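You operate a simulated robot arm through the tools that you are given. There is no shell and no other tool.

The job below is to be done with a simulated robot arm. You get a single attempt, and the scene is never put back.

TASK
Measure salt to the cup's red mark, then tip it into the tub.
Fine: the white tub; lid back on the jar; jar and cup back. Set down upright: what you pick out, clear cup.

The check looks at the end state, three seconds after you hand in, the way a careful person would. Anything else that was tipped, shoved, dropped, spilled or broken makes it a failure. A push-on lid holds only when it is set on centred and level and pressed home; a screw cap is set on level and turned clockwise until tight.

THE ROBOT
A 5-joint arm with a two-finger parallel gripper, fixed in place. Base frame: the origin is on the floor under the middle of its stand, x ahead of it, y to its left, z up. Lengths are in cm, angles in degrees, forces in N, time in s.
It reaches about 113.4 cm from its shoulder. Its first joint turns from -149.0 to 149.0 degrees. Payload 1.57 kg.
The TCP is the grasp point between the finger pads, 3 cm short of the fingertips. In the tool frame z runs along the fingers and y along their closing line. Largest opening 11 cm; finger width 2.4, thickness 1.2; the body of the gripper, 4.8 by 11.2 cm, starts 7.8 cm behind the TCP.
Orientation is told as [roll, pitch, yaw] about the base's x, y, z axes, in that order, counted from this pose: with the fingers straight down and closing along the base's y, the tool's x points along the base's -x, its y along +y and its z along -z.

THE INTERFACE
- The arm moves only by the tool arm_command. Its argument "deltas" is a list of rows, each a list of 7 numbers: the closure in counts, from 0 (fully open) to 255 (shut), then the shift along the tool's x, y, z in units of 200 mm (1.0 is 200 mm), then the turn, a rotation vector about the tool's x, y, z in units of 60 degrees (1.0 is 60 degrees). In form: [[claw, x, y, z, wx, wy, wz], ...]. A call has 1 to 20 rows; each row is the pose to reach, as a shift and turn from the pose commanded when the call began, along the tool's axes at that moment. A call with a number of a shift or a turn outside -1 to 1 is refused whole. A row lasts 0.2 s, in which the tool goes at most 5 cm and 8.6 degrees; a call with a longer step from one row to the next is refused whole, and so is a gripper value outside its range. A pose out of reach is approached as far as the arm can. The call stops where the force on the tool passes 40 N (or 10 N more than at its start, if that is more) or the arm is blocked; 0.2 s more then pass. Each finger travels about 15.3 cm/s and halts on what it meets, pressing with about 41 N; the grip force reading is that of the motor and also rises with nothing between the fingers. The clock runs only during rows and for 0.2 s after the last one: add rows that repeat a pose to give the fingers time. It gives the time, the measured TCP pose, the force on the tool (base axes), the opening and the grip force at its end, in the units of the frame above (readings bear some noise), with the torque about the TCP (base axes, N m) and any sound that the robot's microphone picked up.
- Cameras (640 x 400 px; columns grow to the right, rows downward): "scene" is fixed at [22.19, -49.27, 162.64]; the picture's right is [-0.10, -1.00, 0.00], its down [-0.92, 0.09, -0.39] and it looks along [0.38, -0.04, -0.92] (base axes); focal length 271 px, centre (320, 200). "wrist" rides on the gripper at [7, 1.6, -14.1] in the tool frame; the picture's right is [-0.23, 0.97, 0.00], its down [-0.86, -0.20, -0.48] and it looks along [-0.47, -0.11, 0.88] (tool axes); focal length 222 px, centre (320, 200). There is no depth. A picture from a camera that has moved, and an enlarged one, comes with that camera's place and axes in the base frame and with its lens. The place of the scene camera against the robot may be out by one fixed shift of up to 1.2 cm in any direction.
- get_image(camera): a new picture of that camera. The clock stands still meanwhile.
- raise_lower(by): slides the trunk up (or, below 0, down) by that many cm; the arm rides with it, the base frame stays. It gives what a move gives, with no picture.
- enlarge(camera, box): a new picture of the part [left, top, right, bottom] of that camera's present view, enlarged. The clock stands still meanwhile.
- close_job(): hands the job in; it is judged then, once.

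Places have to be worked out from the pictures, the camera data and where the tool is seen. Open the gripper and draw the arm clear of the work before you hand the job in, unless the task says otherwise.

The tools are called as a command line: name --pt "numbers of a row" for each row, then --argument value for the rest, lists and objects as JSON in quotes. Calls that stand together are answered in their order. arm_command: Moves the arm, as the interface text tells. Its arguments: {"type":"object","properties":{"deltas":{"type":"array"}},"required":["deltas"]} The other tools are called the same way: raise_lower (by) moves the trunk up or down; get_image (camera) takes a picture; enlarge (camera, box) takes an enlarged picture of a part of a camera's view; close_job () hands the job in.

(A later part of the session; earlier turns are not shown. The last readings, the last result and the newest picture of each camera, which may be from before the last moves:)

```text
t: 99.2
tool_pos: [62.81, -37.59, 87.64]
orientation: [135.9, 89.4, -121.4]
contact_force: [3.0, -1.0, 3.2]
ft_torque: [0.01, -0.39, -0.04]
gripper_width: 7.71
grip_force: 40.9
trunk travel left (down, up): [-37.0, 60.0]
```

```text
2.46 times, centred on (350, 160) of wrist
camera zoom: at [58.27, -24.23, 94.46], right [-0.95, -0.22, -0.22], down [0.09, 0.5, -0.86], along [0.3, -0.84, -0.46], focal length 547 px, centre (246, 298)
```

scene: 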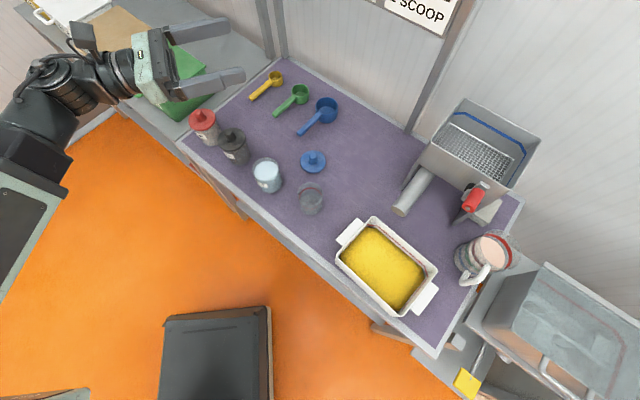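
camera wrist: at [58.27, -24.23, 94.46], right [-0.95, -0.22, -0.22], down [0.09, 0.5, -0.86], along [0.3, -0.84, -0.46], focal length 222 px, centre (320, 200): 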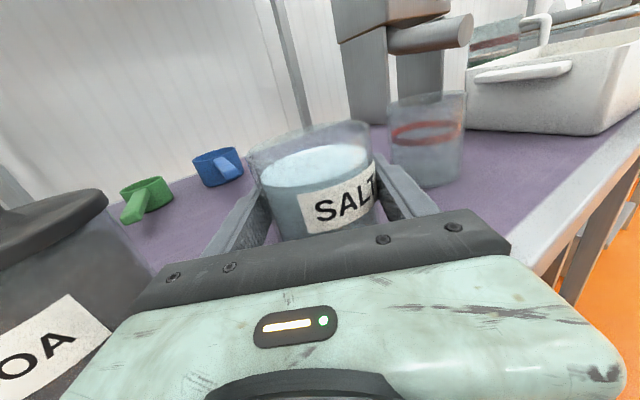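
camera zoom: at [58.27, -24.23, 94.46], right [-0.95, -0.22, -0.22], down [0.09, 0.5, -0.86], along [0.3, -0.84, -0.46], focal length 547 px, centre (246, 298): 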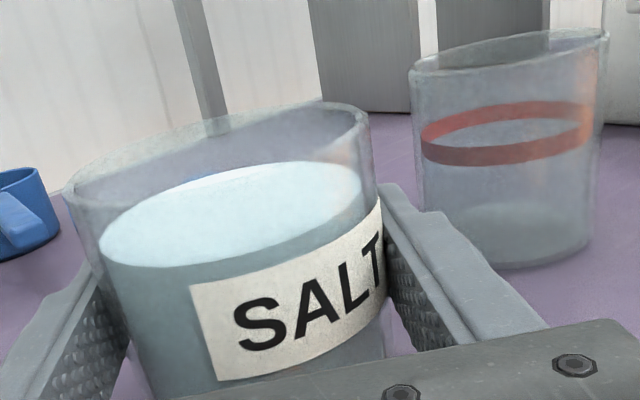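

Rim is ~3.9 cm above the TCP and salt ~1.7 cm below the rim; the cup mark is at roughly 58% of its height. Lifting the jar straight up 12.5 cm.

raise_lower --by 2

raise_lower --by 10.5

get_image --camera "wrist"

```text
t: 99.8
tool_pos: [62.95, -37.5, 89.62]
orientation: [130.2, 89.5, -127.3]
contact_force: [0.2, 0.3, -5.4]
ft_torque: [0.0, -0.01, -0.02]
gripper_width: 7.76
grip_force: 40.4
trunk travel left (down, up): [-39.0, 58.0]
```

```text
t: 101.2
tool_pos: [62.93, -37.64, 100.11]
orientation: [130.9, 89.5, -126.5]
contact_force: [-0.7, -0.4, -5.1]
ft_torque: [0.01, -0.01, -0.01]
gripper_width: 7.71
grip_force: 41.3
trunk travel left (down, up): [-49.5, 47.5]
```

```text
taken
camera wrist: at [58.29, -24.25, 106.93], right [-0.95, -0.22, -0.22], down [0.09, 0.5, -0.86], along [0.3, -0.84, -0.46], focal length 222 px, centre (320, 200)
```

wrist: 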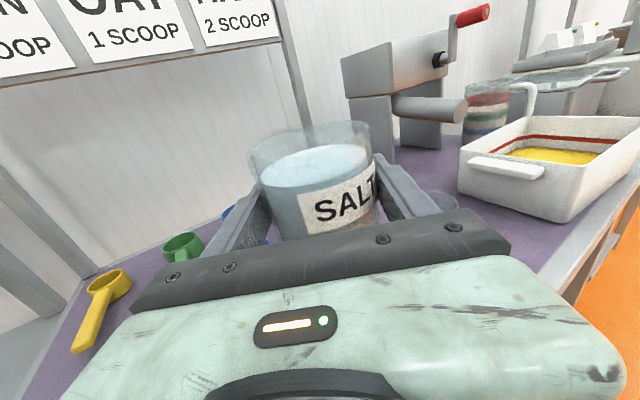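

Jar lifted cleanly (about 5.2 N total). Moving it beside the cup so that the lip will be over the cup when tilted.

arm_command --pt "255 0 0.039 0.067 0 0 0" --pt "255 0 0.078 0.135 0 0 0" --pt "255 0 0.117 0.202 0 0 0" --pt "255 0 0.156 0.27 0 0 0" --pt "255 0 0.195 0.337 0 0 0" --pt "255 0 0.234 0.404 0 0 0" --pt "255 0 0.273 0.472 0 0 0" --pt "255 0 0.312 0.539 0 0 0" --pt "255 0 0.312 0.539 0 0 0"

get_image --camera "wrist"

enlarge --camera "scene" --box '[200, 100, 360, 240]'

```text
t: 103.2
tool_pos: [59.16, -49.45, 100.07]
orientation: [139.1, 89.4, -118.3]
contact_force: [-0.1, 0.0, -3.7]
ft_torque: [0.02, 0.01, 0.03]
gripper_width: 7.75
grip_force: 41.0
trunk travel left (down, up): [-49.5, 47.5]
```

```text
taken
camera wrist: at [54.59, -36.14, 106.95], right [-0.95, -0.22, -0.22], down [0.09, 0.5, -0.86], along [0.3, -0.84, -0.46], focal length 222 px, centre (320, 200)
```

wrist: 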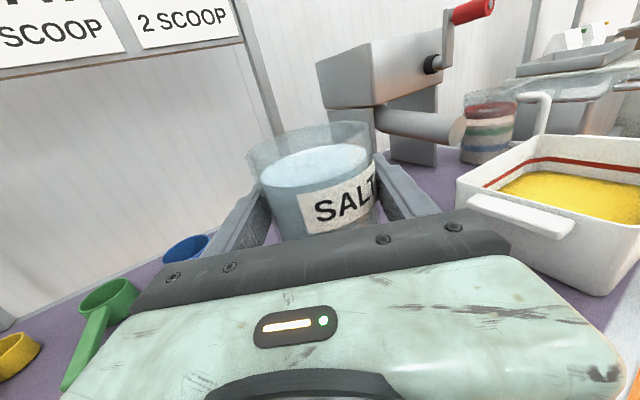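

```text
2.86 times, centred on (280, 170) of scene
camera zoom: at [22.19, -49.27, 162.64], right [-0.1, -1.0, 0.0], down [-0.92, 0.09, -0.39], along [0.38, -0.04, -0.92], focal length 776 px, centre (434, 286)
```

zoom: 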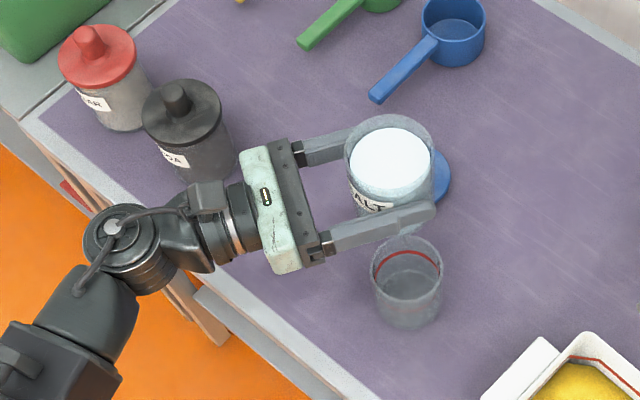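

The cup is visible from the scene camera with the jar behind it. Lowering to z≈97.2 and tilting the first 20°.

raise_lower --by -2.9

arm_command --pt "255 0 -0.01 0 0 0 0.055" --pt "255 0 -0.02 0 0 0 0.11" --pt "255 0 -0.03 0 0 0 0.165" --pt "255 0 -0.03 0 0 0 0.22" --pt "255 0 -0.03 0 0 0 0.275" --pt "255 0 -0.03 0 0 0 0.333" --pt "255 0 -0.03 0 0 0 0.333"

enlarge --camera "scene" --box '[240, 120, 360, 220]'

get_image --camera "wrist"

```text
t: 103.9
tool_pos: [59.24, -49.54, 97.19]
orientation: [139.4, 89.4, -117.9]
contact_force: [0.6, 0.1, -4.8]
ft_torque: [0.02, -0.01, 0.01]
gripper_width: 7.71
grip_force: 40.8
trunk travel left (down, up): [-46.6, 50.4]
```

```text
t: 105.5
tool_pos: [59.75, -49.49, 97.21]
orientation: [-91.5, 70.4, 11.3]
contact_force: [0.6, 0.3, -4.8]
ft_torque: [0.01, 0.03, 0.03]
gripper_width: 7.7
grip_force: 40.8
trunk travel left (down, up): [-46.6, 50.4]
```

```text
4.00 times, centred on (300, 170) of scene
camera zoom: at [22.19, -49.27, 162.64], right [-0.1, -1.0, 0.0], down [-0.92, 0.09, -0.39], along [0.38, -0.04, -0.92], focal length 1086 px, centre (400, 320)
```

zoom: 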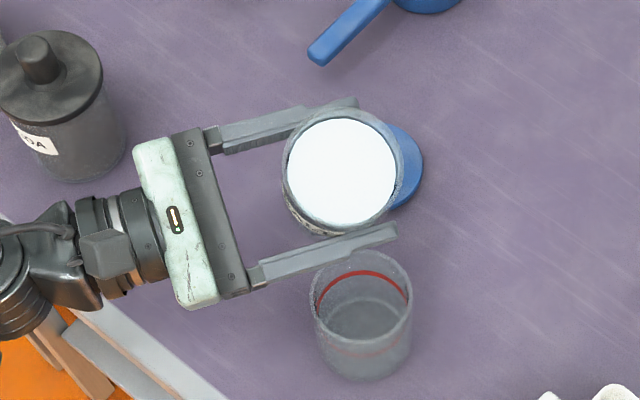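

```text
taken
camera wrist: at [53.02, -36.56, 103.09], right [-0.82, -0.19, -0.54], down [0.36, 0.57, -0.74], along [0.45, -0.8, -0.4], focal length 222 px, centre (320, 200)
```

wrist: 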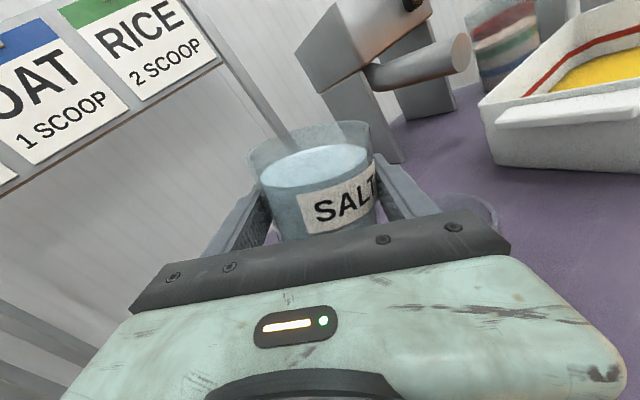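

The salt surface stays put relative to the jar at 20°, so it behaves granular. Tilting on to about 35°.

arm_command --pt "255 0 0 0 0 0 0.06" --pt "255 0 0 0 0 0 0.12" --pt "255 0 0 0 0 0 0.18" --pt "255 0 0 0 0 0 0.25" --pt "255 0 0 0 0 0 0.25"

enlarge --camera "scene" --box '[240, 120, 360, 220]'

enlarge --camera "wrist" --box '[220, 90, 520, 270]'

```text
t: 106.7
tool_pos: [59.78, -49.4, 97.23]
orientation: [-90.7, 55.3, 12.1]
contact_force: [0.5, 0.9, -5.1]
ft_torque: [0.04, 0.07, 0.0]
gripper_width: 7.71
grip_force: 40.3
trunk travel left (down, up): [-46.6, 50.4]
```

```text
4.00 times, centred on (300, 170) of scene
camera zoom: at [22.19, -49.27, 162.64], right [-0.1, -1.0, 0.0], down [-0.92, 0.09, -0.39], along [0.38, -0.04, -0.92], focal length 1086 px, centre (400, 320)
```

zoom: 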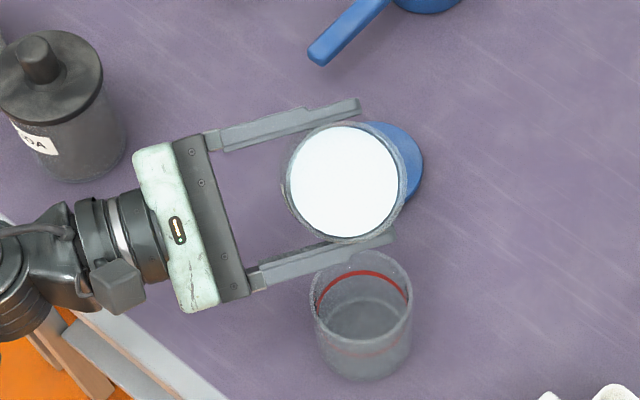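

```text
2.13 times, centred on (370, 180) of wrist
camera zoom: at [51.56, -36.85, 101.87], right [-0.65, -0.15, -0.74], down [0.53, 0.61, -0.59], along [0.54, -0.78, -0.32], focal length 474 px, centre (213, 243)
```

zoom: 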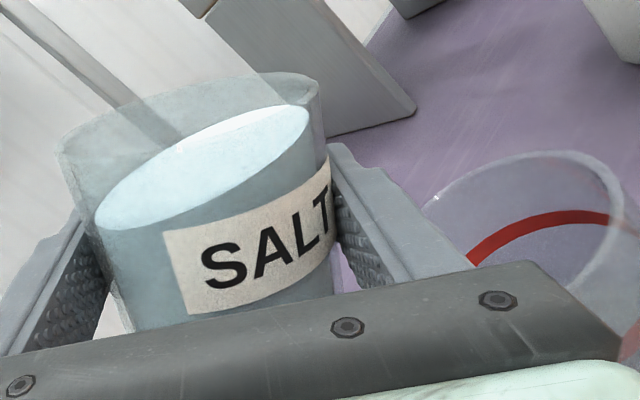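

At 35° the surface has begun to lean toward the lip but nothing has poured. Continuing to about 46°.

arm_command --pt "255 0 0 0 0 0 0.05" --pt "255 0 0 0 0 0 0.1" --pt "255 0 0 0 0 0 0.15" --pt "255 0 0 0 0 0 0.185" --pt "255 0 0 0 0 0 0.185"

enlarge --camera "scene" --box '[240, 120, 360, 220]'

enlarge --camera "wrist" --box '[220, 90, 520, 270]'

```text
t: 107.9
tool_pos: [59.62, -49.38, 97.14]
orientation: [-90.5, 44.4, 12.3]
contact_force: [-0.5, 0.0, -4.4]
ft_torque: [0.0, 0.09, 0.01]
gripper_width: 7.69
grip_force: 41.1
trunk travel left (down, up): [-46.6, 50.4]
```

```text
4.00 times, centred on (300, 170) of scene
camera zoom: at [22.19, -49.27, 162.64], right [-0.1, -1.0, 0.0], down [-0.92, 0.09, -0.39], along [0.38, -0.04, -0.92], focal length 1086 px, centre (400, 320)
```

zoom: 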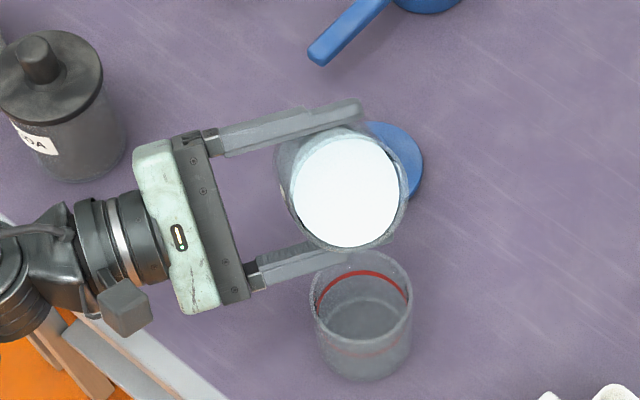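

```text
2.13 times, centred on (370, 180) of wrist
camera zoom: at [50.71, -37.0, 100.77], right [-0.5, -0.12, -0.86], down [0.63, 0.63, -0.46], along [0.59, -0.77, -0.24], focal length 474 px, centre (213, 243)
```

zoom: 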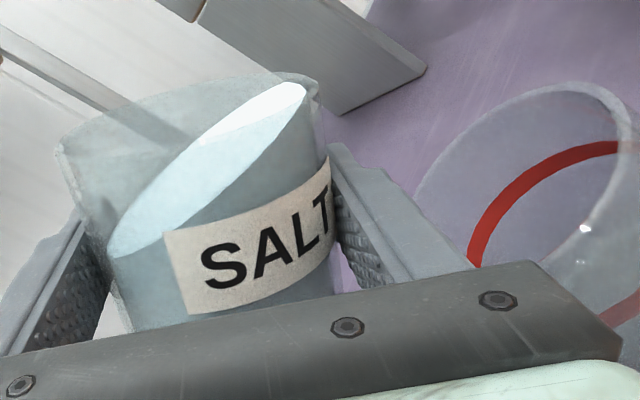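

The salt surface is close to the lip at 45.6°. Going on in 3–4° increments.

arm_command --pt "255 0 0 0 0 0 0.03" --pt "255 0 0 0 0 0 0.06" --pt "255 0 0 0 0 0 0.06" --pt "255 0 0 0 0 0 0.06"

enlarge --camera "scene" --box '[240, 120, 360, 220]'

enlarge --camera "wrist" --box '[220, 90, 520, 270]'

```text
t: 108.9
tool_pos: [59.67, -49.38, 97.15]
orientation: [-90.5, 40.7, 12.4]
contact_force: [0.8, 0.2, -4.1]
ft_torque: [-0.01, 0.08, -0.04]
gripper_width: 7.74
grip_force: 40.9
trunk travel left (down, up): [-46.6, 50.4]
```

```text
4.00 times, centred on (300, 170) of scene
camera zoom: at [22.19, -49.27, 162.64], right [-0.1, -1.0, 0.0], down [-0.92, 0.09, -0.39], along [0.38, -0.04, -0.92], focal length 1086 px, centre (400, 320)
```

zoom: 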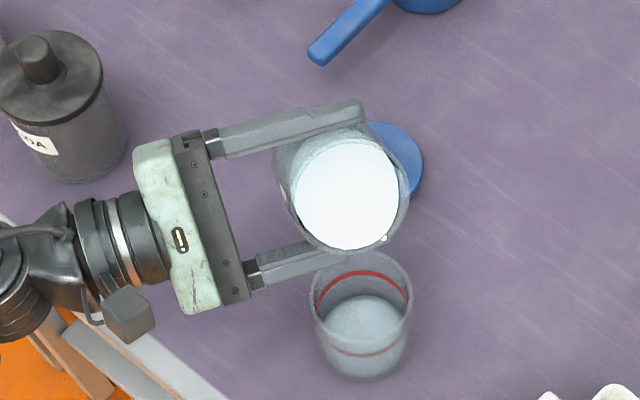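

```text
2.13 times, centred on (370, 180) of wrist
camera zoom: at [50.48, -37.07, 100.38], right [-0.45, -0.11, -0.89], down [0.66, 0.63, -0.41], along [0.61, -0.77, -0.21], focal length 474 px, centre (213, 243)
```

zoom: 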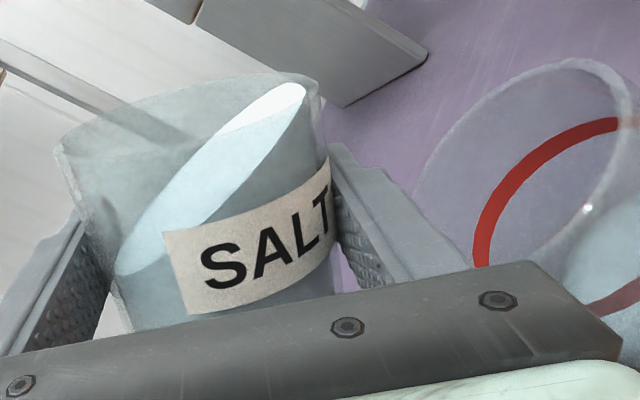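

Salt has begun to pour into the cup. Zooming on the cup to read the level against the mark.

enlarge --camera "scene" --box '[285, 170, 335, 220]'

get_image --camera "wrist"

```text
8.00 times, centred on (310, 195) of scene
camera zoom: at [22.19, -49.27, 162.64], right [-0.1, -1.0, 0.0], down [-0.92, 0.09, -0.39], along [0.38, -0.04, -0.92], focal length 2171 px, centre (400, 240)
```

zoom: 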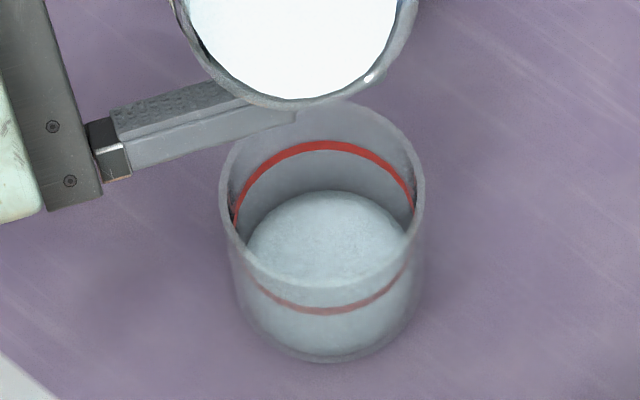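

```text
taken
camera wrist: at [50.48, -37.07, 100.38], right [-0.45, -0.11, -0.89], down [0.66, 0.63, -0.41], along [0.61, -0.77, -0.21], focal length 222 px, centre (320, 200)
```

wrist: 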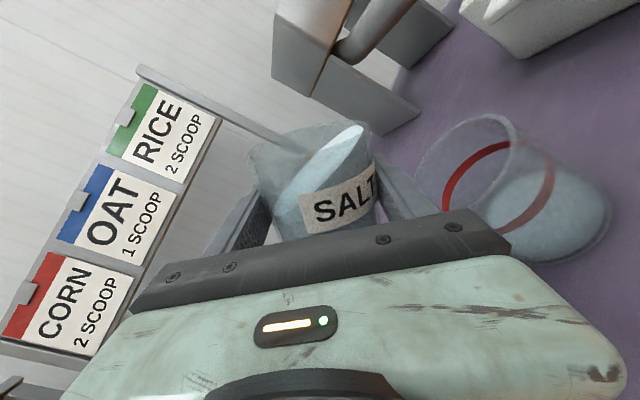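

Zooming with the wrist camera, which sees the cup from the side.

enlarge --camera "wrist" --box '[420, 90, 640, 280]'

```text
2.11 times, centred on (530, 185) of wrist
camera zoom: at [50.48, -37.07, 100.38], right [-0.45, -0.11, -0.89], down [0.66, 0.63, -0.41], along [0.61, -0.77, -0.21], focal length 468 px, centre (-122, 232)
```

zoom: 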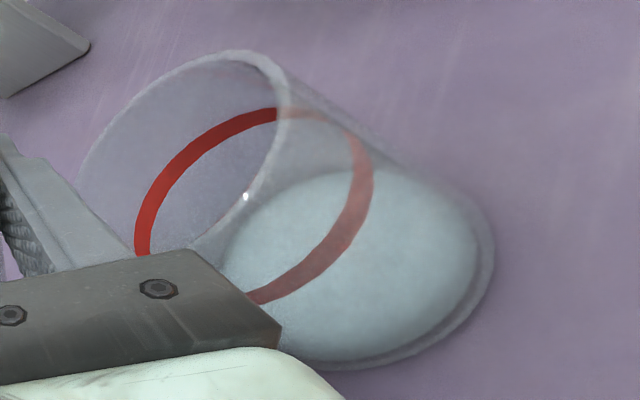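

The layer in the cup is still thin (about half a centimetre). Continuing with 4° more and time to settle.

arm_command --pt "255 0 0 0 0 0 0.035" --pt "255 0 0 0 0 0 0.07" --pt "255 0 0 0 0 0 0.07" --pt "255 0 0 0 0 0 0.07" --pt "255 0 0 0 0 0 0.07" --pt "255 0 0 0 0 0 0.07"

enlarge --camera "scene" --box '[285, 170, 335, 220]'

enlarge --camera "wrist" --box '[420, 90, 640, 280]'

```text
t: 110.3
tool_pos: [59.78, -49.26, 97.21]
orientation: [-90.3, 36.5, 12.4]
contact_force: [-0.4, -0.3, -5.5]
ft_torque: [-0.01, 0.05, 0.0]
gripper_width: 7.7
grip_force: 41.1
trunk travel left (down, up): [-46.6, 50.4]
```

```text
8.00 times, centred on (310, 195) of scene
camera zoom: at [22.19, -49.27, 162.64], right [-0.1, -1.0, 0.0], down [-0.92, 0.09, -0.39], along [0.38, -0.04, -0.92], focal length 2171 px, centre (400, 240)
```

zoom: 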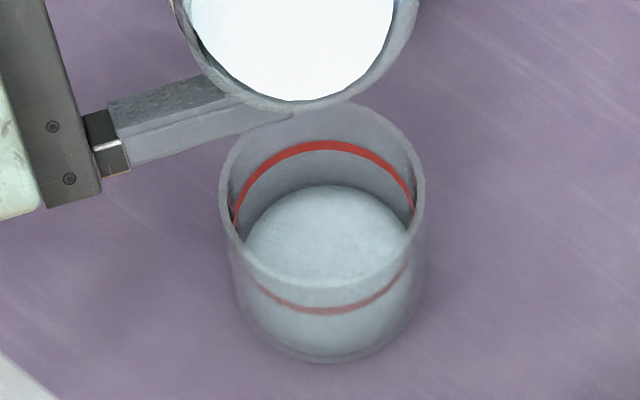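

```text
2.11 times, centred on (530, 185) of wrist
camera zoom: at [50.34, -37.1, 99.9], right [-0.39, -0.09, -0.92], down [0.68, 0.64, -0.35], along [0.62, -0.76, -0.18], focal length 468 px, centre (-122, 232)
```

zoom: 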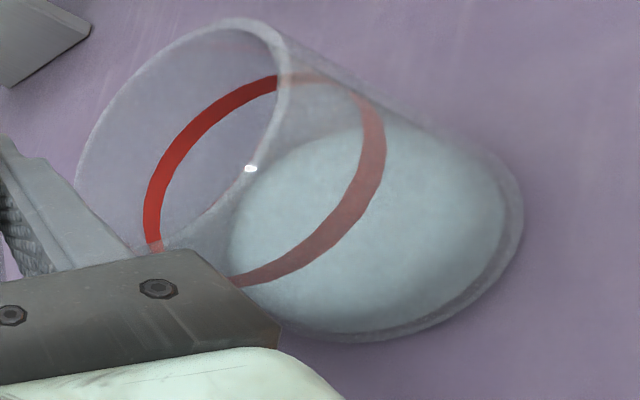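

About 0.9 cm deep now. Stepping on 8°.

arm_command --pt "255 0 0 0 0 0 0.035" --pt "255 0 0 0 0 0 0.07" --pt "255 0 0 0 0 0 0.1" --pt "255 0 0 0 0 0 0.135" --pt "255 0 0 0 0 0 0.135" --pt "255 0 0 0 0 0 0.135" --pt "255 0 0 0 0 0 0.135"

enlarge --camera "scene" --box '[285, 170, 335, 220]'

enlarge --camera "wrist" --box '[420, 90, 640, 280]'

```text
t: 111.9
tool_pos: [59.72, -49.4, 97.18]
orientation: [-90.5, 28.4, 12.4]
contact_force: [0.0, 0.4, -4.7]
ft_torque: [0.02, 0.05, 0.0]
gripper_width: 7.68
grip_force: 40.9
trunk travel left (down, up): [-46.6, 50.4]
```

```text
8.00 times, centred on (310, 195) of scene
camera zoom: at [22.19, -49.27, 162.64], right [-0.1, -1.0, 0.0], down [-0.92, 0.09, -0.39], along [0.38, -0.04, -0.92], focal length 2171 px, centre (400, 240)
```

zoom: 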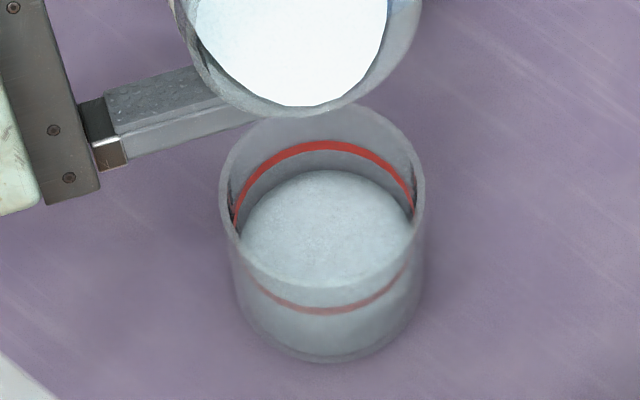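

```text
2.11 times, centred on (530, 185) of wrist
camera zoom: at [49.99, -37.16, 98.96], right [-0.26, -0.06, -0.96], down [0.72, 0.65, -0.23], along [0.64, -0.76, -0.12], focal length 468 px, centre (-122, 232)
```

zoom: 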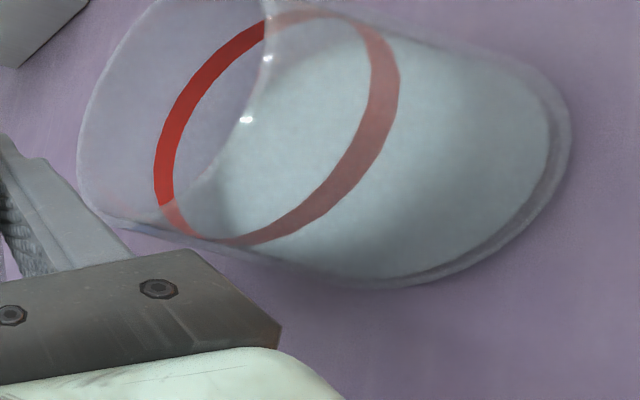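

About 2.1 cm deep, roughly 2 cm to go. Another 6°.

arm_command --pt "255 0 0.005 0 0 0 0.035" --pt "255 0 0.01 0 0 0 0.07" --pt "255 0 0.015 0 0 0 0.1" --pt "255 0 0.015 0 0 0 0.1" --pt "255 0 0.015 0 0 0 0.1" --pt "255 0 0.015 0 0 0 0.1"

enlarge --camera "scene" --box '[285, 170, 335, 220]'

enlarge --camera "wrist" --box '[420, 60, 640, 250]'

```text
t: 113.3
tool_pos: [59.66, -49.41, 97.24]
orientation: [-90.5, 22.4, 12.5]
contact_force: [0.3, 1.5, -3.6]
ft_torque: [0.04, 0.03, -0.01]
gripper_width: 7.69
grip_force: 40.7
trunk travel left (down, up): [-46.6, 50.4]
```

```text
8.00 times, centred on (310, 195) of scene
camera zoom: at [22.19, -49.27, 162.64], right [-0.1, -1.0, 0.0], down [-0.92, 0.09, -0.39], along [0.38, -0.04, -0.92], focal length 2171 px, centre (400, 240)
```

zoom: 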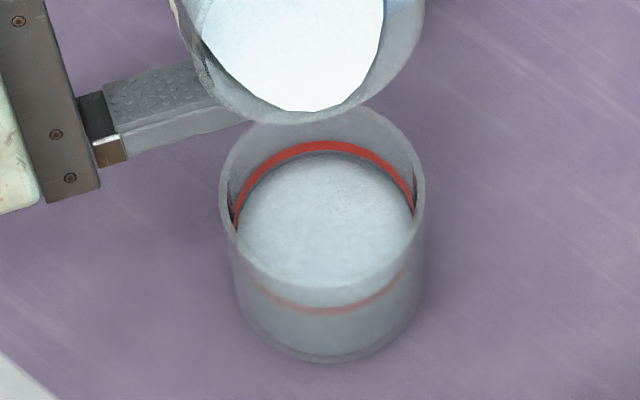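

```text
2.11 times, centred on (530, 155) of wrist
camera zoom: at [49.71, -37.26, 98.21], right [-0.16, -0.04, -0.99], down [0.74, 0.66, -0.14], along [0.65, -0.75, -0.07], focal length 468 px, centre (-122, 295)
```

zoom: 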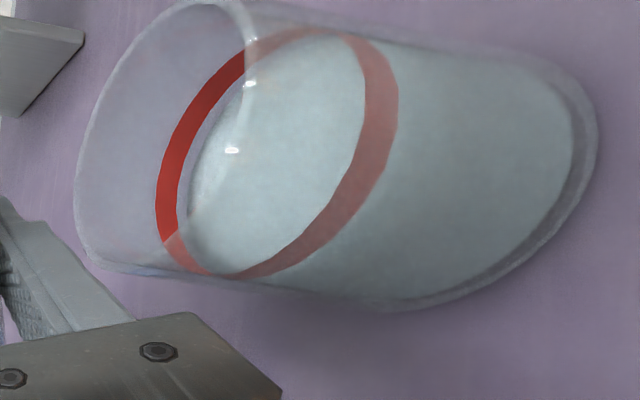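

The surface is now just below the lower edge of the red band (about 0.7 cm below its centre). Going on with small 2° steps.

arm_command --pt "255 0 0 0 0 0 0.018" --pt "255 0 0 0 0 0 0.035" --pt "255 0 0 0 0 0 0.035" --pt "255 0 0 0 0 0 0.035" --pt "255 0 0 0 0 0 0.035"

enlarge --camera "scene" --box '[295, 175, 330, 215]'

enlarge --camera "wrist" --box '[420, 60, 640, 250]'

```text
t: 114.5
tool_pos: [59.62, -49.5, 97.3]
orientation: [-90.4, 20.3, 12.5]
contact_force: [-0.3, 0.0, -3.6]
ft_torque: [0.01, 0.05, -0.03]
gripper_width: 7.67
grip_force: 41.2
trunk travel left (down, up): [-46.6, 50.4]
```

```text
10.00 times, centred on (312, 195) of scene
camera zoom: at [22.19, -49.27, 162.64], right [-0.1, -1.0, 0.0], down [-0.92, 0.09, -0.39], along [0.38, -0.04, -0.92], focal length 2714 px, centre (395, 250)
```

zoom: 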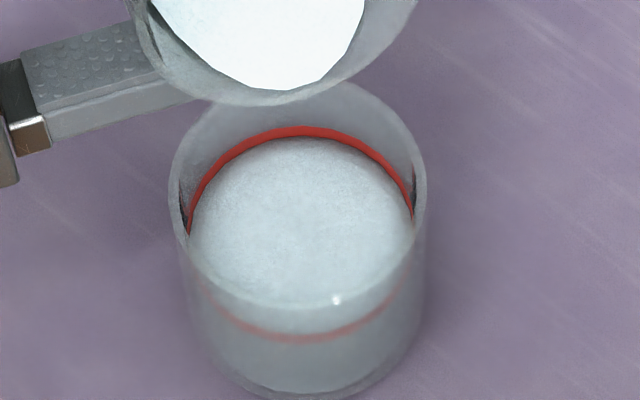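

```text
2.11 times, centred on (530, 155) of wrist
camera zoom: at [49.67, -37.25, 97.95], right [-0.12, -0.03, -0.99], down [0.75, 0.66, -0.11], along [0.66, -0.75, -0.05], focal length 468 px, centre (-122, 295)
```

zoom: 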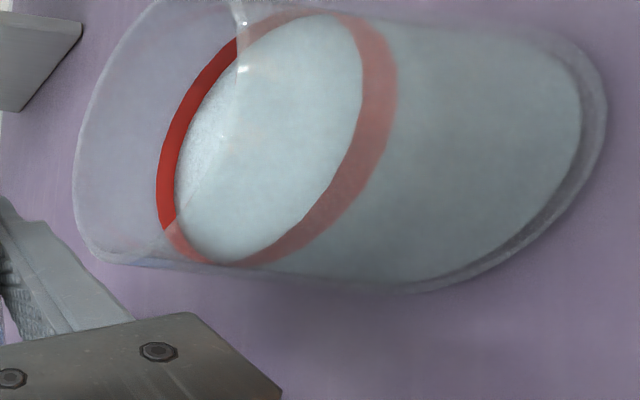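

The salt now just reaches the band's lower edge. A further 1.2° and settle.

arm_command --pt "255 0 0 0 0 0 0.01" --pt "255 0 0 0 0 0 0.02" --pt "255 0 0 0 0 0 0.02" --pt "255 0 0 0 0 0 0.02" --pt "255 0 0 0 0 0 0.02" --pt "255 0 0 0 0 0 0.02"

enlarge --camera "scene" --box '[295, 175, 330, 215]'

enlarge --camera "wrist" --box '[420, 60, 640, 250]'

```text
t: 115.9
tool_pos: [59.53, -49.47, 97.17]
orientation: [-90.3, 19.1, 12.6]
contact_force: [-0.1, 0.1, -2.7]
ft_torque: [0.02, 0.05, 0.0]
gripper_width: 7.67
grip_force: 40.9
trunk travel left (down, up): [-46.6, 50.4]
```

```text
10.00 times, centred on (312, 195) of scene
camera zoom: at [22.19, -49.27, 162.64], right [-0.1, -1.0, 0.0], down [-0.92, 0.09, -0.39], along [0.38, -0.04, -0.92], focal length 2714 px, centre (395, 250)
```

zoom: 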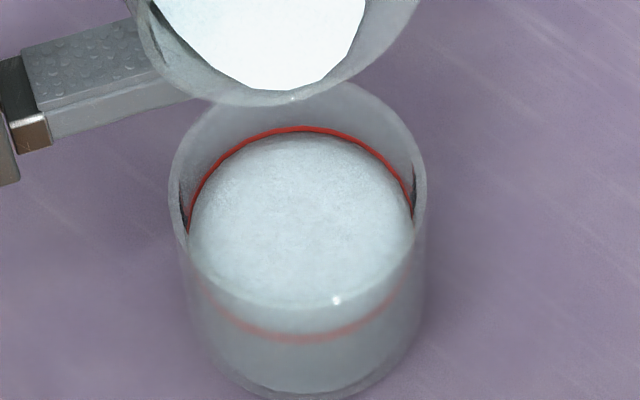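

```text
2.11 times, centred on (530, 155) of wrist
camera zoom: at [49.65, -37.29, 97.81], right [-0.1, -0.03, -0.99], down [0.75, 0.66, -0.09], along [0.66, -0.75, -0.04], focal length 468 px, centre (-122, 295)
```

zoom: 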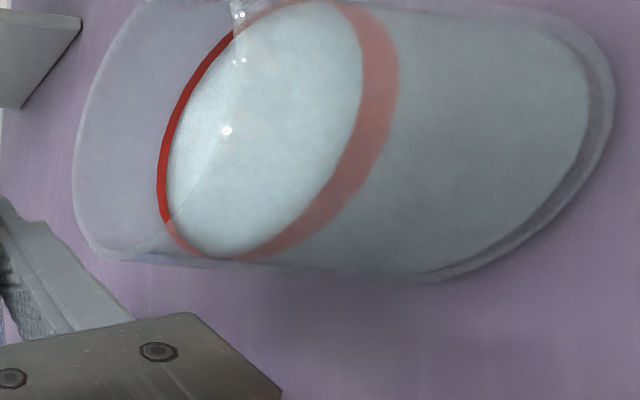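

The surface is now in the middle of the red band. Tilting the jar back upright right away.

arm_command --pt "255 0 0 0 0 0 -0.13" --pt "255 0 0 0 0 0 -0.26" --pt "255 0 0 0 0 0 -0.39" --pt "255 0 0 0 0 0 -0.52" --pt "255 0 0 0 0 0 -0.65" --pt "255 0 0 0 0 0 -0.78" --pt "255 0 0 0 0 0 -0.9"

enlarge --camera "scene" --box '[240, 120, 360, 220]'

enlarge --camera "scene" --box '[295, 175, 330, 215]'

```text
t: 117.5
tool_pos: [59.71, -49.47, 97.19]
orientation: [-90.6, 73.3, 12.0]
contact_force: [-0.4, 0.1, -3.0]
ft_torque: [-0.04, 0.01, -0.03]
gripper_width: 7.66
grip_force: 41.1
trunk travel left (down, up): [-46.6, 50.4]
```

```text
4.00 times, centred on (300, 170) of scene
camera zoom: at [22.19, -49.27, 162.64], right [-0.1, -1.0, 0.0], down [-0.92, 0.09, -0.39], along [0.38, -0.04, -0.92], focal length 1086 px, centre (400, 320)
```

zoom: 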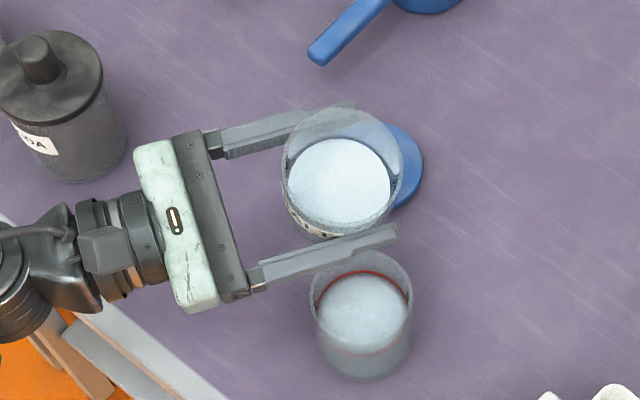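

```text
10.00 times, centred on (312, 195) of scene
camera zoom: at [22.19, -49.27, 162.64], right [-0.1, -1.0, 0.0], down [-0.92, 0.09, -0.39], along [0.38, -0.04, -0.92], focal length 2714 px, centre (395, 250)
```

zoom: 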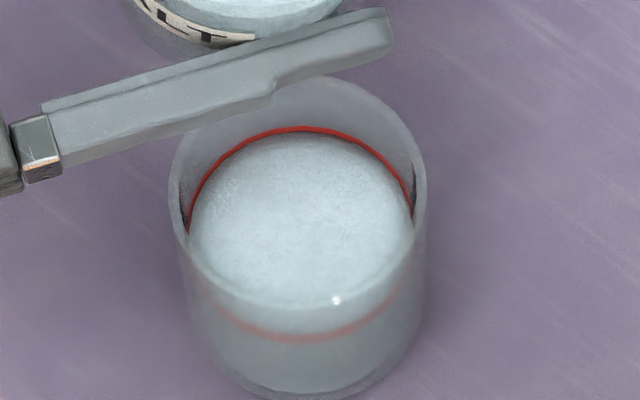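

Level sits mid-band and the table is clean. Bringing the jar fully upright, raising, and carrying it back over its place.

arm_command --pt "255 0 0 0 0 0 -0.1" --pt "255 0 0 0 0 0 -0.2" --pt "255 0 0 0 0 0 -0.288" --pt "255 0 0 0 0 0 -0.288"

raise_lower --by 2.9

arm_command --pt "255 0 -0.036 -0.067 0 0 0" --pt "255 0 -0.072 -0.135 0 0 0" --pt "255 0 -0.108 -0.202 0 0 0" --pt "255 0 -0.144 -0.27 0 0 0" --pt "255 0 -0.18 -0.337 0 0 0" --pt "255 0 -0.216 -0.404 0 0 0" --pt "255 0 -0.252 -0.472 0 0 0" --pt "255 0 -0.287 -0.541 0 0 0" --pt "255 0 -0.287 -0.541 0 0 0"

get_image --camera "wrist"

```text
t: 118.5
tool_pos: [59.64, -49.35, 97.18]
orientation: [125.0, 89.5, -132.3]
contact_force: [-0.6, 0.1, -3.3]
ft_torque: [-0.02, -0.01, 0.04]
gripper_width: 7.67
grip_force: 40.9
out of reach, approached as far as the arm can: row 3, 4
trunk travel left (down, up): [-46.6, 50.4]
```

```text
t: 119.3
tool_pos: [59.66, -49.37, 100.06]
orientation: [129.7, 89.6, -127.6]
contact_force: [-0.2, -0.3, -3.4]
ft_torque: [0.04, -0.05, 0.01]
gripper_width: 7.66
grip_force: 41.0
trunk travel left (down, up): [-49.5, 47.5]
```

```text
t: 121.3
tool_pos: [63.02, -37.66, 99.99]
orientation: [126.1, 89.6, -131.3]
contact_force: [0.1, 1.5, -2.7]
ft_torque: [0.0, 0.0, 0.0]
gripper_width: 7.67
grip_force: 40.9
trunk travel left (down, up): [-49.5, 47.5]
```

```text
taken
camera wrist: at [58.43, -24.31, 106.93], right [-0.95, -0.21, -0.22], down [0.09, 0.51, -0.86], along [0.3, -0.84, -0.46], focal length 222 px, centre (320, 200)
```

wrist: 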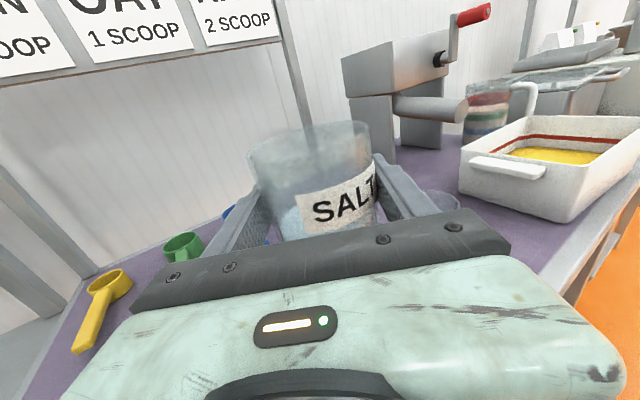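

Jar is back over its spot. A tiny correction of 1.5 mm, then lowering to just above the table.

arm_command --pt "255 0 0.007 -0.006 0 0 0" --pt "255 0 0.007 -0.006 0 0 0"

raise_lower --by -12.0

raise_lower --by -0.4

enlarge --camera "scene" --box '[200, 100, 340, 220]'

```text
t: 121.9
tool_pos: [62.82, -37.5, 100.22]
orientation: [125.2, 89.7, -132.2]
contact_force: [-0.3, -0.8, -2.9]
ft_torque: [0.0, 0.01, -0.04]
gripper_width: 7.66
grip_force: 40.6
trunk travel left (down, up): [-49.5, 47.5]
```

```text
t: 123.4
tool_pos: [62.88, -37.65, 87.95]
orientation: [125.5, 89.6, -131.9]
contact_force: [0.0, 0.9, -2.7]
ft_torque: [-0.02, -0.02, 0.0]
gripper_width: 7.65
grip_force: 41.3
trunk travel left (down, up): [-37.5, 59.5]
```

```text
t: 123.9
tool_pos: [62.84, -37.66, 87.63]
orientation: [125.9, 89.5, -131.5]
contact_force: [0.2, 0.2, -1.5]
ft_torque: [0.01, -0.01, 0.01]
gripper_width: 7.64
grip_force: 40.8
trunk travel left (down, up): [-37.1, 59.9]
```

```text
3.33 times, centred on (270, 160) of scene
camera zoom: at [22.19, -49.27, 162.64], right [-0.1, -1.0, 0.0], down [-0.92, 0.09, -0.39], along [0.38, -0.04, -0.92], focal length 905 px, centre (487, 333)
```

zoom: 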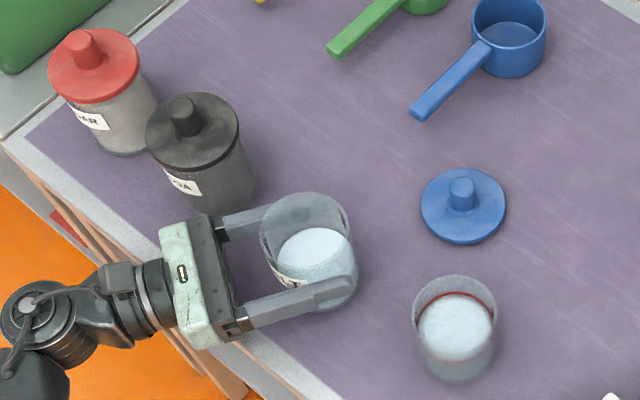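

The jar's weight is partly on the table. Lowering 0.1 more, then opening.

raise_lower --by -0.1

arm_command --pt "70 0 0 0 0 0 0" --pt "40 0 0 0 0 0 0" --pt "0 0 0 0 0 0 0" --pt "0 0 0 0 0 0 0" --pt "0 0 0 0 0 0 0"

get_image --camera "wrist"

```text
t: 124.4
tool_pos: [62.79, -37.44, 87.68]
orientation: [136.9, 89.4, -120.5]
contact_force: [5.1, -2.4, 10.1]
ft_torque: [0.01, -0.63, -0.12]
gripper_width: 7.65
grip_force: 41.5
trunk travel left (down, up): [-37.0, 60.0]
```

```text
t: 125.6
tool_pos: [62.84, -37.65, 87.6]
orientation: [127.0, 89.6, -130.3]
contact_force: [1.1, -0.5, 0.1]
ft_torque: [-0.02, 0.01, 0.01]
gripper_width: 11.0
grip_force: 0.0
trunk travel left (down, up): [-37.0, 60.0]
```

```text
taken
camera wrist: at [58.25, -24.18, 94.45], right [-0.95, -0.21, -0.22], down [0.09, 0.51, -0.86], along [0.3, -0.84, -0.46], focal length 222 px, centre (320, 200)
```

wrist: 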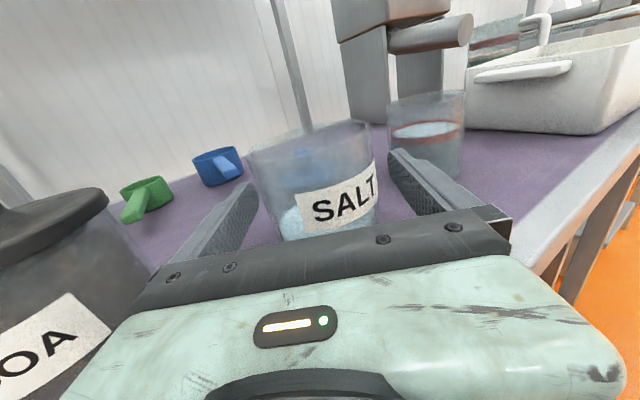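

Jar is released upright in its place. From this level view I'll check the cup's fill against its mark.

enlarge --camera "wrist" --box '[370, 70, 490, 190]'

enlarge --camera "wrist" --box '[220, 100, 400, 250]'

```text
3.33 times, centred on (430, 130) of wrist
camera zoom: at [58.25, -24.18, 94.45], right [-0.95, -0.21, -0.22], down [0.09, 0.51, -0.86], along [0.3, -0.84, -0.46], focal length 740 px, centre (-47, 433)
```

zoom: 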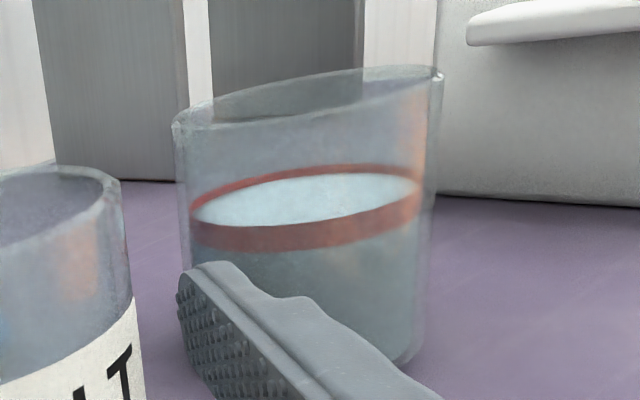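

```text
2.67 times, centred on (310, 175) of wrist
camera zoom: at [58.25, -24.18, 94.45], right [-0.95, -0.21, -0.22], down [0.09, 0.51, -0.86], along [0.3, -0.84, -0.46], focal length 592 px, centre (347, 267)
```

zoom: 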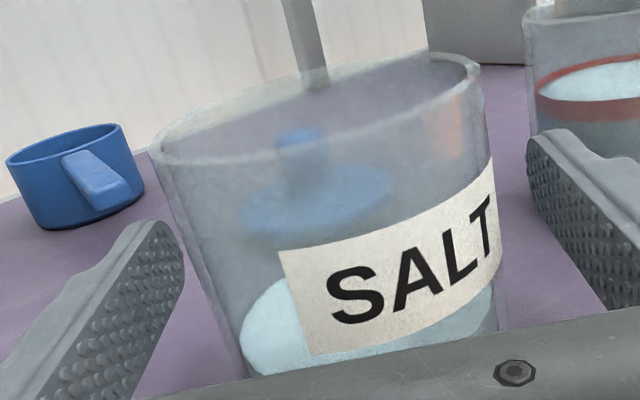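

The level sits within the red band. Next I raise clear of the jar and go to the cup (≈(54.0, -50.65)) with the tool turned to point along azimuth -82°.

raise_lower --by 12.4

arm_command --pt "0 0 0.072 0.067 -0.01 0 0" --pt "0 0 0.144 0.135 -0.02 0 0" --pt "0 0 0.216 0.202 -0.03 0 0" --pt "0 0 0.288 0.27 -0.04 0 0" --pt "0 0 0.36 0.337 -0.05 0 0" --pt "0 0 0.432 0.404 -0.06 0 0" --pt "0 0 0.504 0.471 -0.07 0 0" --pt "0 0 0.5756 0.5385 -0.08 0 0" --pt "0 0 0.5756 0.5385 -0.08 0 0"

get_image --camera "wrist"

enlarge --camera "scene" --box '[210, 100, 370, 240]'

```text
t: 127.2
tool_pos: [62.86, -37.55, 99.86]
orientation: [126.9, 89.5, -130.3]
contact_force: [-0.6, -0.3, -0.7]
ft_torque: [0.0, 0.01, -0.01]
gripper_width: 11.01
grip_force: 0.0
trunk travel left (down, up): [-49.4, 47.6]
```

```text
t: 129.2
tool_pos: [54.03, -50.51, 99.94]
orientation: [146.5, 89.4, -115.6]
contact_force: [-0.8, 0.1, 0.0]
ft_torque: [-0.01, 0.0, 0.01]
gripper_width: 11.01
grip_force: 0.1
trunk travel left (down, up): [-49.4, 47.6]
```

```text
taken
camera wrist: at [50.62, -36.74, 106.89], right [-0.97, -0.14, -0.22], down [0.13, 0.49, -0.86], along [0.23, -0.86, -0.46], focal length 222 px, centre (320, 200)
```

wrist: 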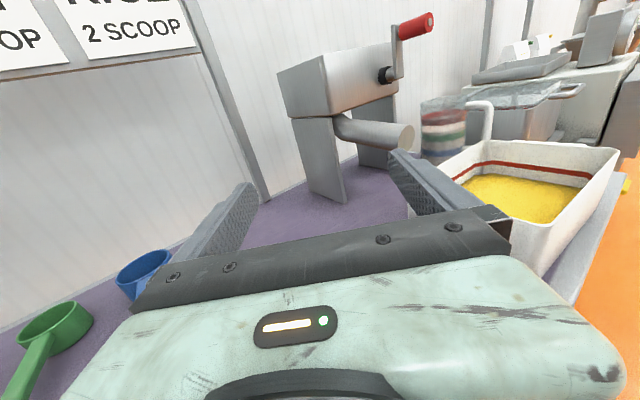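

```text
2.86 times, centred on (290, 170) of scene
camera zoom: at [22.19, -49.27, 162.64], right [-0.1, -1.0, 0.0], down [-0.92, 0.09, -0.39], along [0.38, -0.04, -0.92], focal length 776 px, centre (406, 286)
```

zoom: 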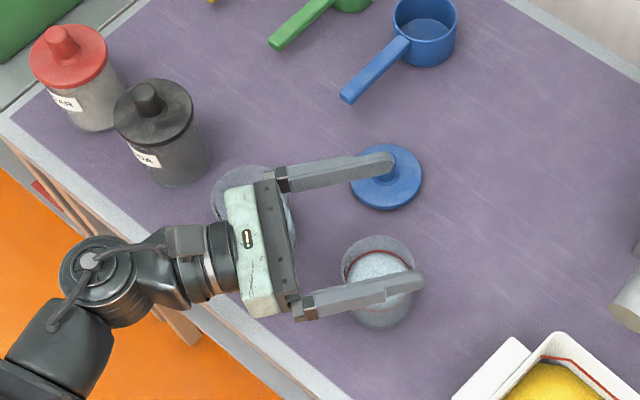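

The gripper body would pass about 1 cm from the salt jar when lowered, so I'll turn the tool 3.6° to widen that gap before going down.

arm_command --pt "0 0 0 0 0.03 0 0" --pt "0 0 0 0 0.06 0 0" --pt "0 0 0 0 0.06 0 0"

raise_lower --by -7

get_image --camera "wrist"

enlarge --camera "scene" --box '[210, 100, 370, 240]'

```text
t: 129.9
tool_pos: [54.34, -50.74, 99.91]
orientation: [133.2, 89.5, -125.4]
contact_force: [0.1, 0.2, 0.3]
ft_torque: [0.01, -0.01, 0.01]
gripper_width: 10.98
grip_force: 0.0
out of reach, approached as far as the arm can: row 2, 3
trunk travel left (down, up): [-49.4, 47.6]
```

```text
t: 131.0
tool_pos: [54.45, -50.71, 93.1]
orientation: [133.8, 89.5, -124.9]
contact_force: [-0.3, 0.0, -0.1]
ft_torque: [0.0, 0.03, 0.01]
gripper_width: 11.0
grip_force: 0.0
trunk travel left (down, up): [-42.4, 54.6]
```

```text
taken
camera wrist: at [50.11, -37.22, 99.86], right [-0.96, -0.19, -0.22], down [0.1, 0.5, -0.86], along [0.28, -0.84, -0.46], focal length 222 px, centre (320, 200)
```

wrist: 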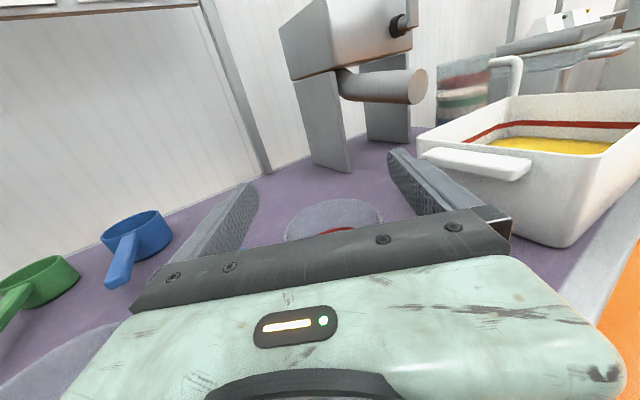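

```text
2.86 times, centred on (290, 170) of scene
camera zoom: at [22.19, -49.27, 162.64], right [-0.1, -1.0, 0.0], down [-0.92, 0.09, -0.39], along [0.38, -0.04, -0.92], focal length 776 px, centre (406, 286)
```

zoom: 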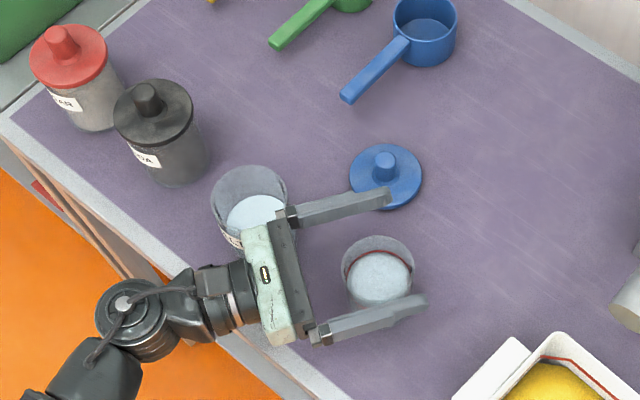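

The cup is 4 mm right of the gripper centre. Correcting by rotating -1.3° and shifting 4 mm, then lowering to z≈88.

arm_command --pt "0 0 0.01 0 -0.011 0 0" --pt "0 0 0.02 0 -0.022 0 0" --pt "0 0 0.02 0 -0.022 0 0"

raise_lower --by -3

enlarge --camera "wrist" --box '[200, 120, 440, 270]'

enlarge --camera "scene" --box '[240, 130, 340, 220]'

```text
t: 131.8
tool_pos: [54.14, -50.87, 92.97]
orientation: [132.5, 89.4, -127.5]
contact_force: [0.1, 0.1, -0.1]
ft_torque: [-0.01, 0.02, 0.02]
gripper_width: 11.02
grip_force: 0.0
trunk travel left (down, up): [-42.4, 54.6]
```

```text
t: 132.6
tool_pos: [53.92, -50.81, 89.97]
orientation: [132.8, 89.4, -127.3]
contact_force: [-0.1, 0.1, 0.4]
ft_torque: [0.02, -0.01, 0.04]
gripper_width: 11.01
grip_force: 0.0
trunk travel left (down, up): [-39.4, 57.6]
```

```text
2.67 times, centred on (320, 195) of wrist
camera zoom: at [50.01, -37.23, 96.85], right [-0.96, -0.17, -0.22], down [0.11, 0.5, -0.86], along [0.26, -0.85, -0.46], focal length 592 px, centre (320, 213)
```

zoom: 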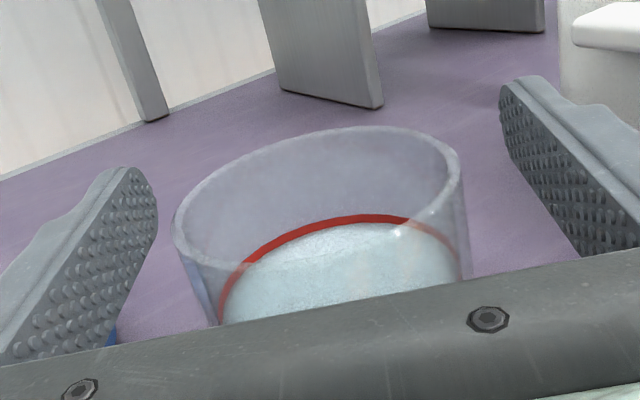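

```text
4.44 times, centred on (290, 175) of scene
camera zoom: at [22.19, -49.27, 162.64], right [-0.1, -1.0, 0.0], down [-0.92, 0.09, -0.39], along [0.38, -0.04, -0.92], focal length 1206 px, centre (453, 311)
```

zoom: 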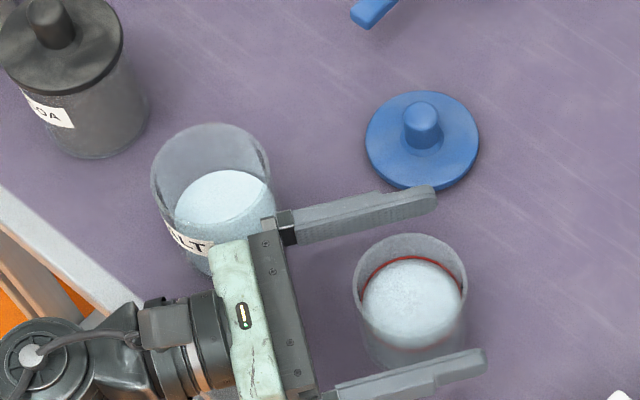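

The cup is centred between the fingers and the jar gap is about 1.5 cm. Lowering 2 cm and closing on the cup.

raise_lower --by -2

arm_command --pt "40 0 0 0 0 0 0" --pt "65 0 0 0 0 0 0" --pt "90 0 0 0 0 0 0" --pt "255 0 0 0 0 0 0" --pt "255 0 0 0 0 0 0" --pt "255 0 0 0 0 0 0"

enlarge --camera "scene" --box '[240, 130, 340, 220]'

get_image --camera "wrist"

```text
t: 133.2
tool_pos: [53.99, -50.72, 87.87]
orientation: [132.6, 89.5, -127.3]
contact_force: [-0.7, 0.0, -0.6]
ft_torque: [0.01, -0.01, 0.03]
gripper_width: 11.03
grip_force: 0.0
trunk travel left (down, up): [-37.4, 59.6]
```

```text
t: 134.7
tool_pos: [54.05, -50.82, 87.92]
orientation: [134.3, 89.5, -125.6]
contact_force: [0.9, 0.0, 3.9]
ft_torque: [-0.03, -0.3, -0.04]
gripper_width: 7.33
grip_force: 40.7
trunk travel left (down, up): [-37.4, 59.6]
```

```text
4.44 times, centred on (290, 175) of scene
camera zoom: at [22.19, -49.27, 162.64], right [-0.1, -1.0, 0.0], down [-0.92, 0.09, -0.39], along [0.38, -0.04, -0.92], focal length 1206 px, centre (453, 311)
```

zoom: 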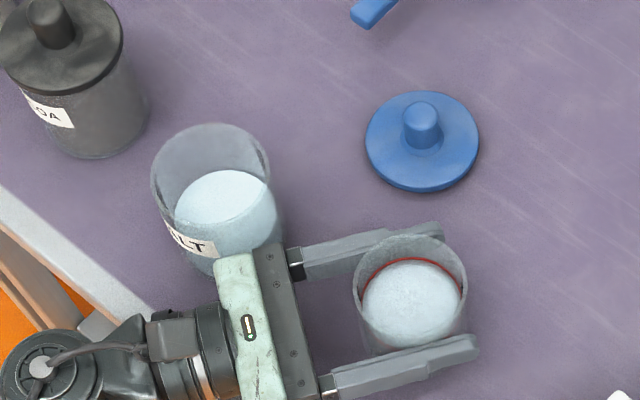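

```text
taken
camera wrist: at [50.02, -37.22, 94.87], right [-0.96, -0.17, -0.22], down [0.11, 0.5, -0.86], along [0.26, -0.85, -0.46], focal length 222 px, centre (320, 200)
```

wrist: 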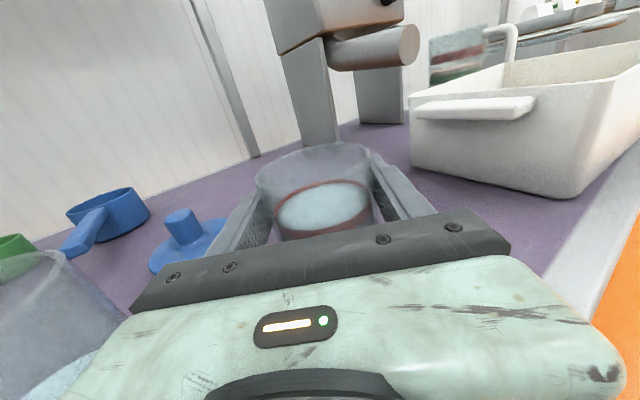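

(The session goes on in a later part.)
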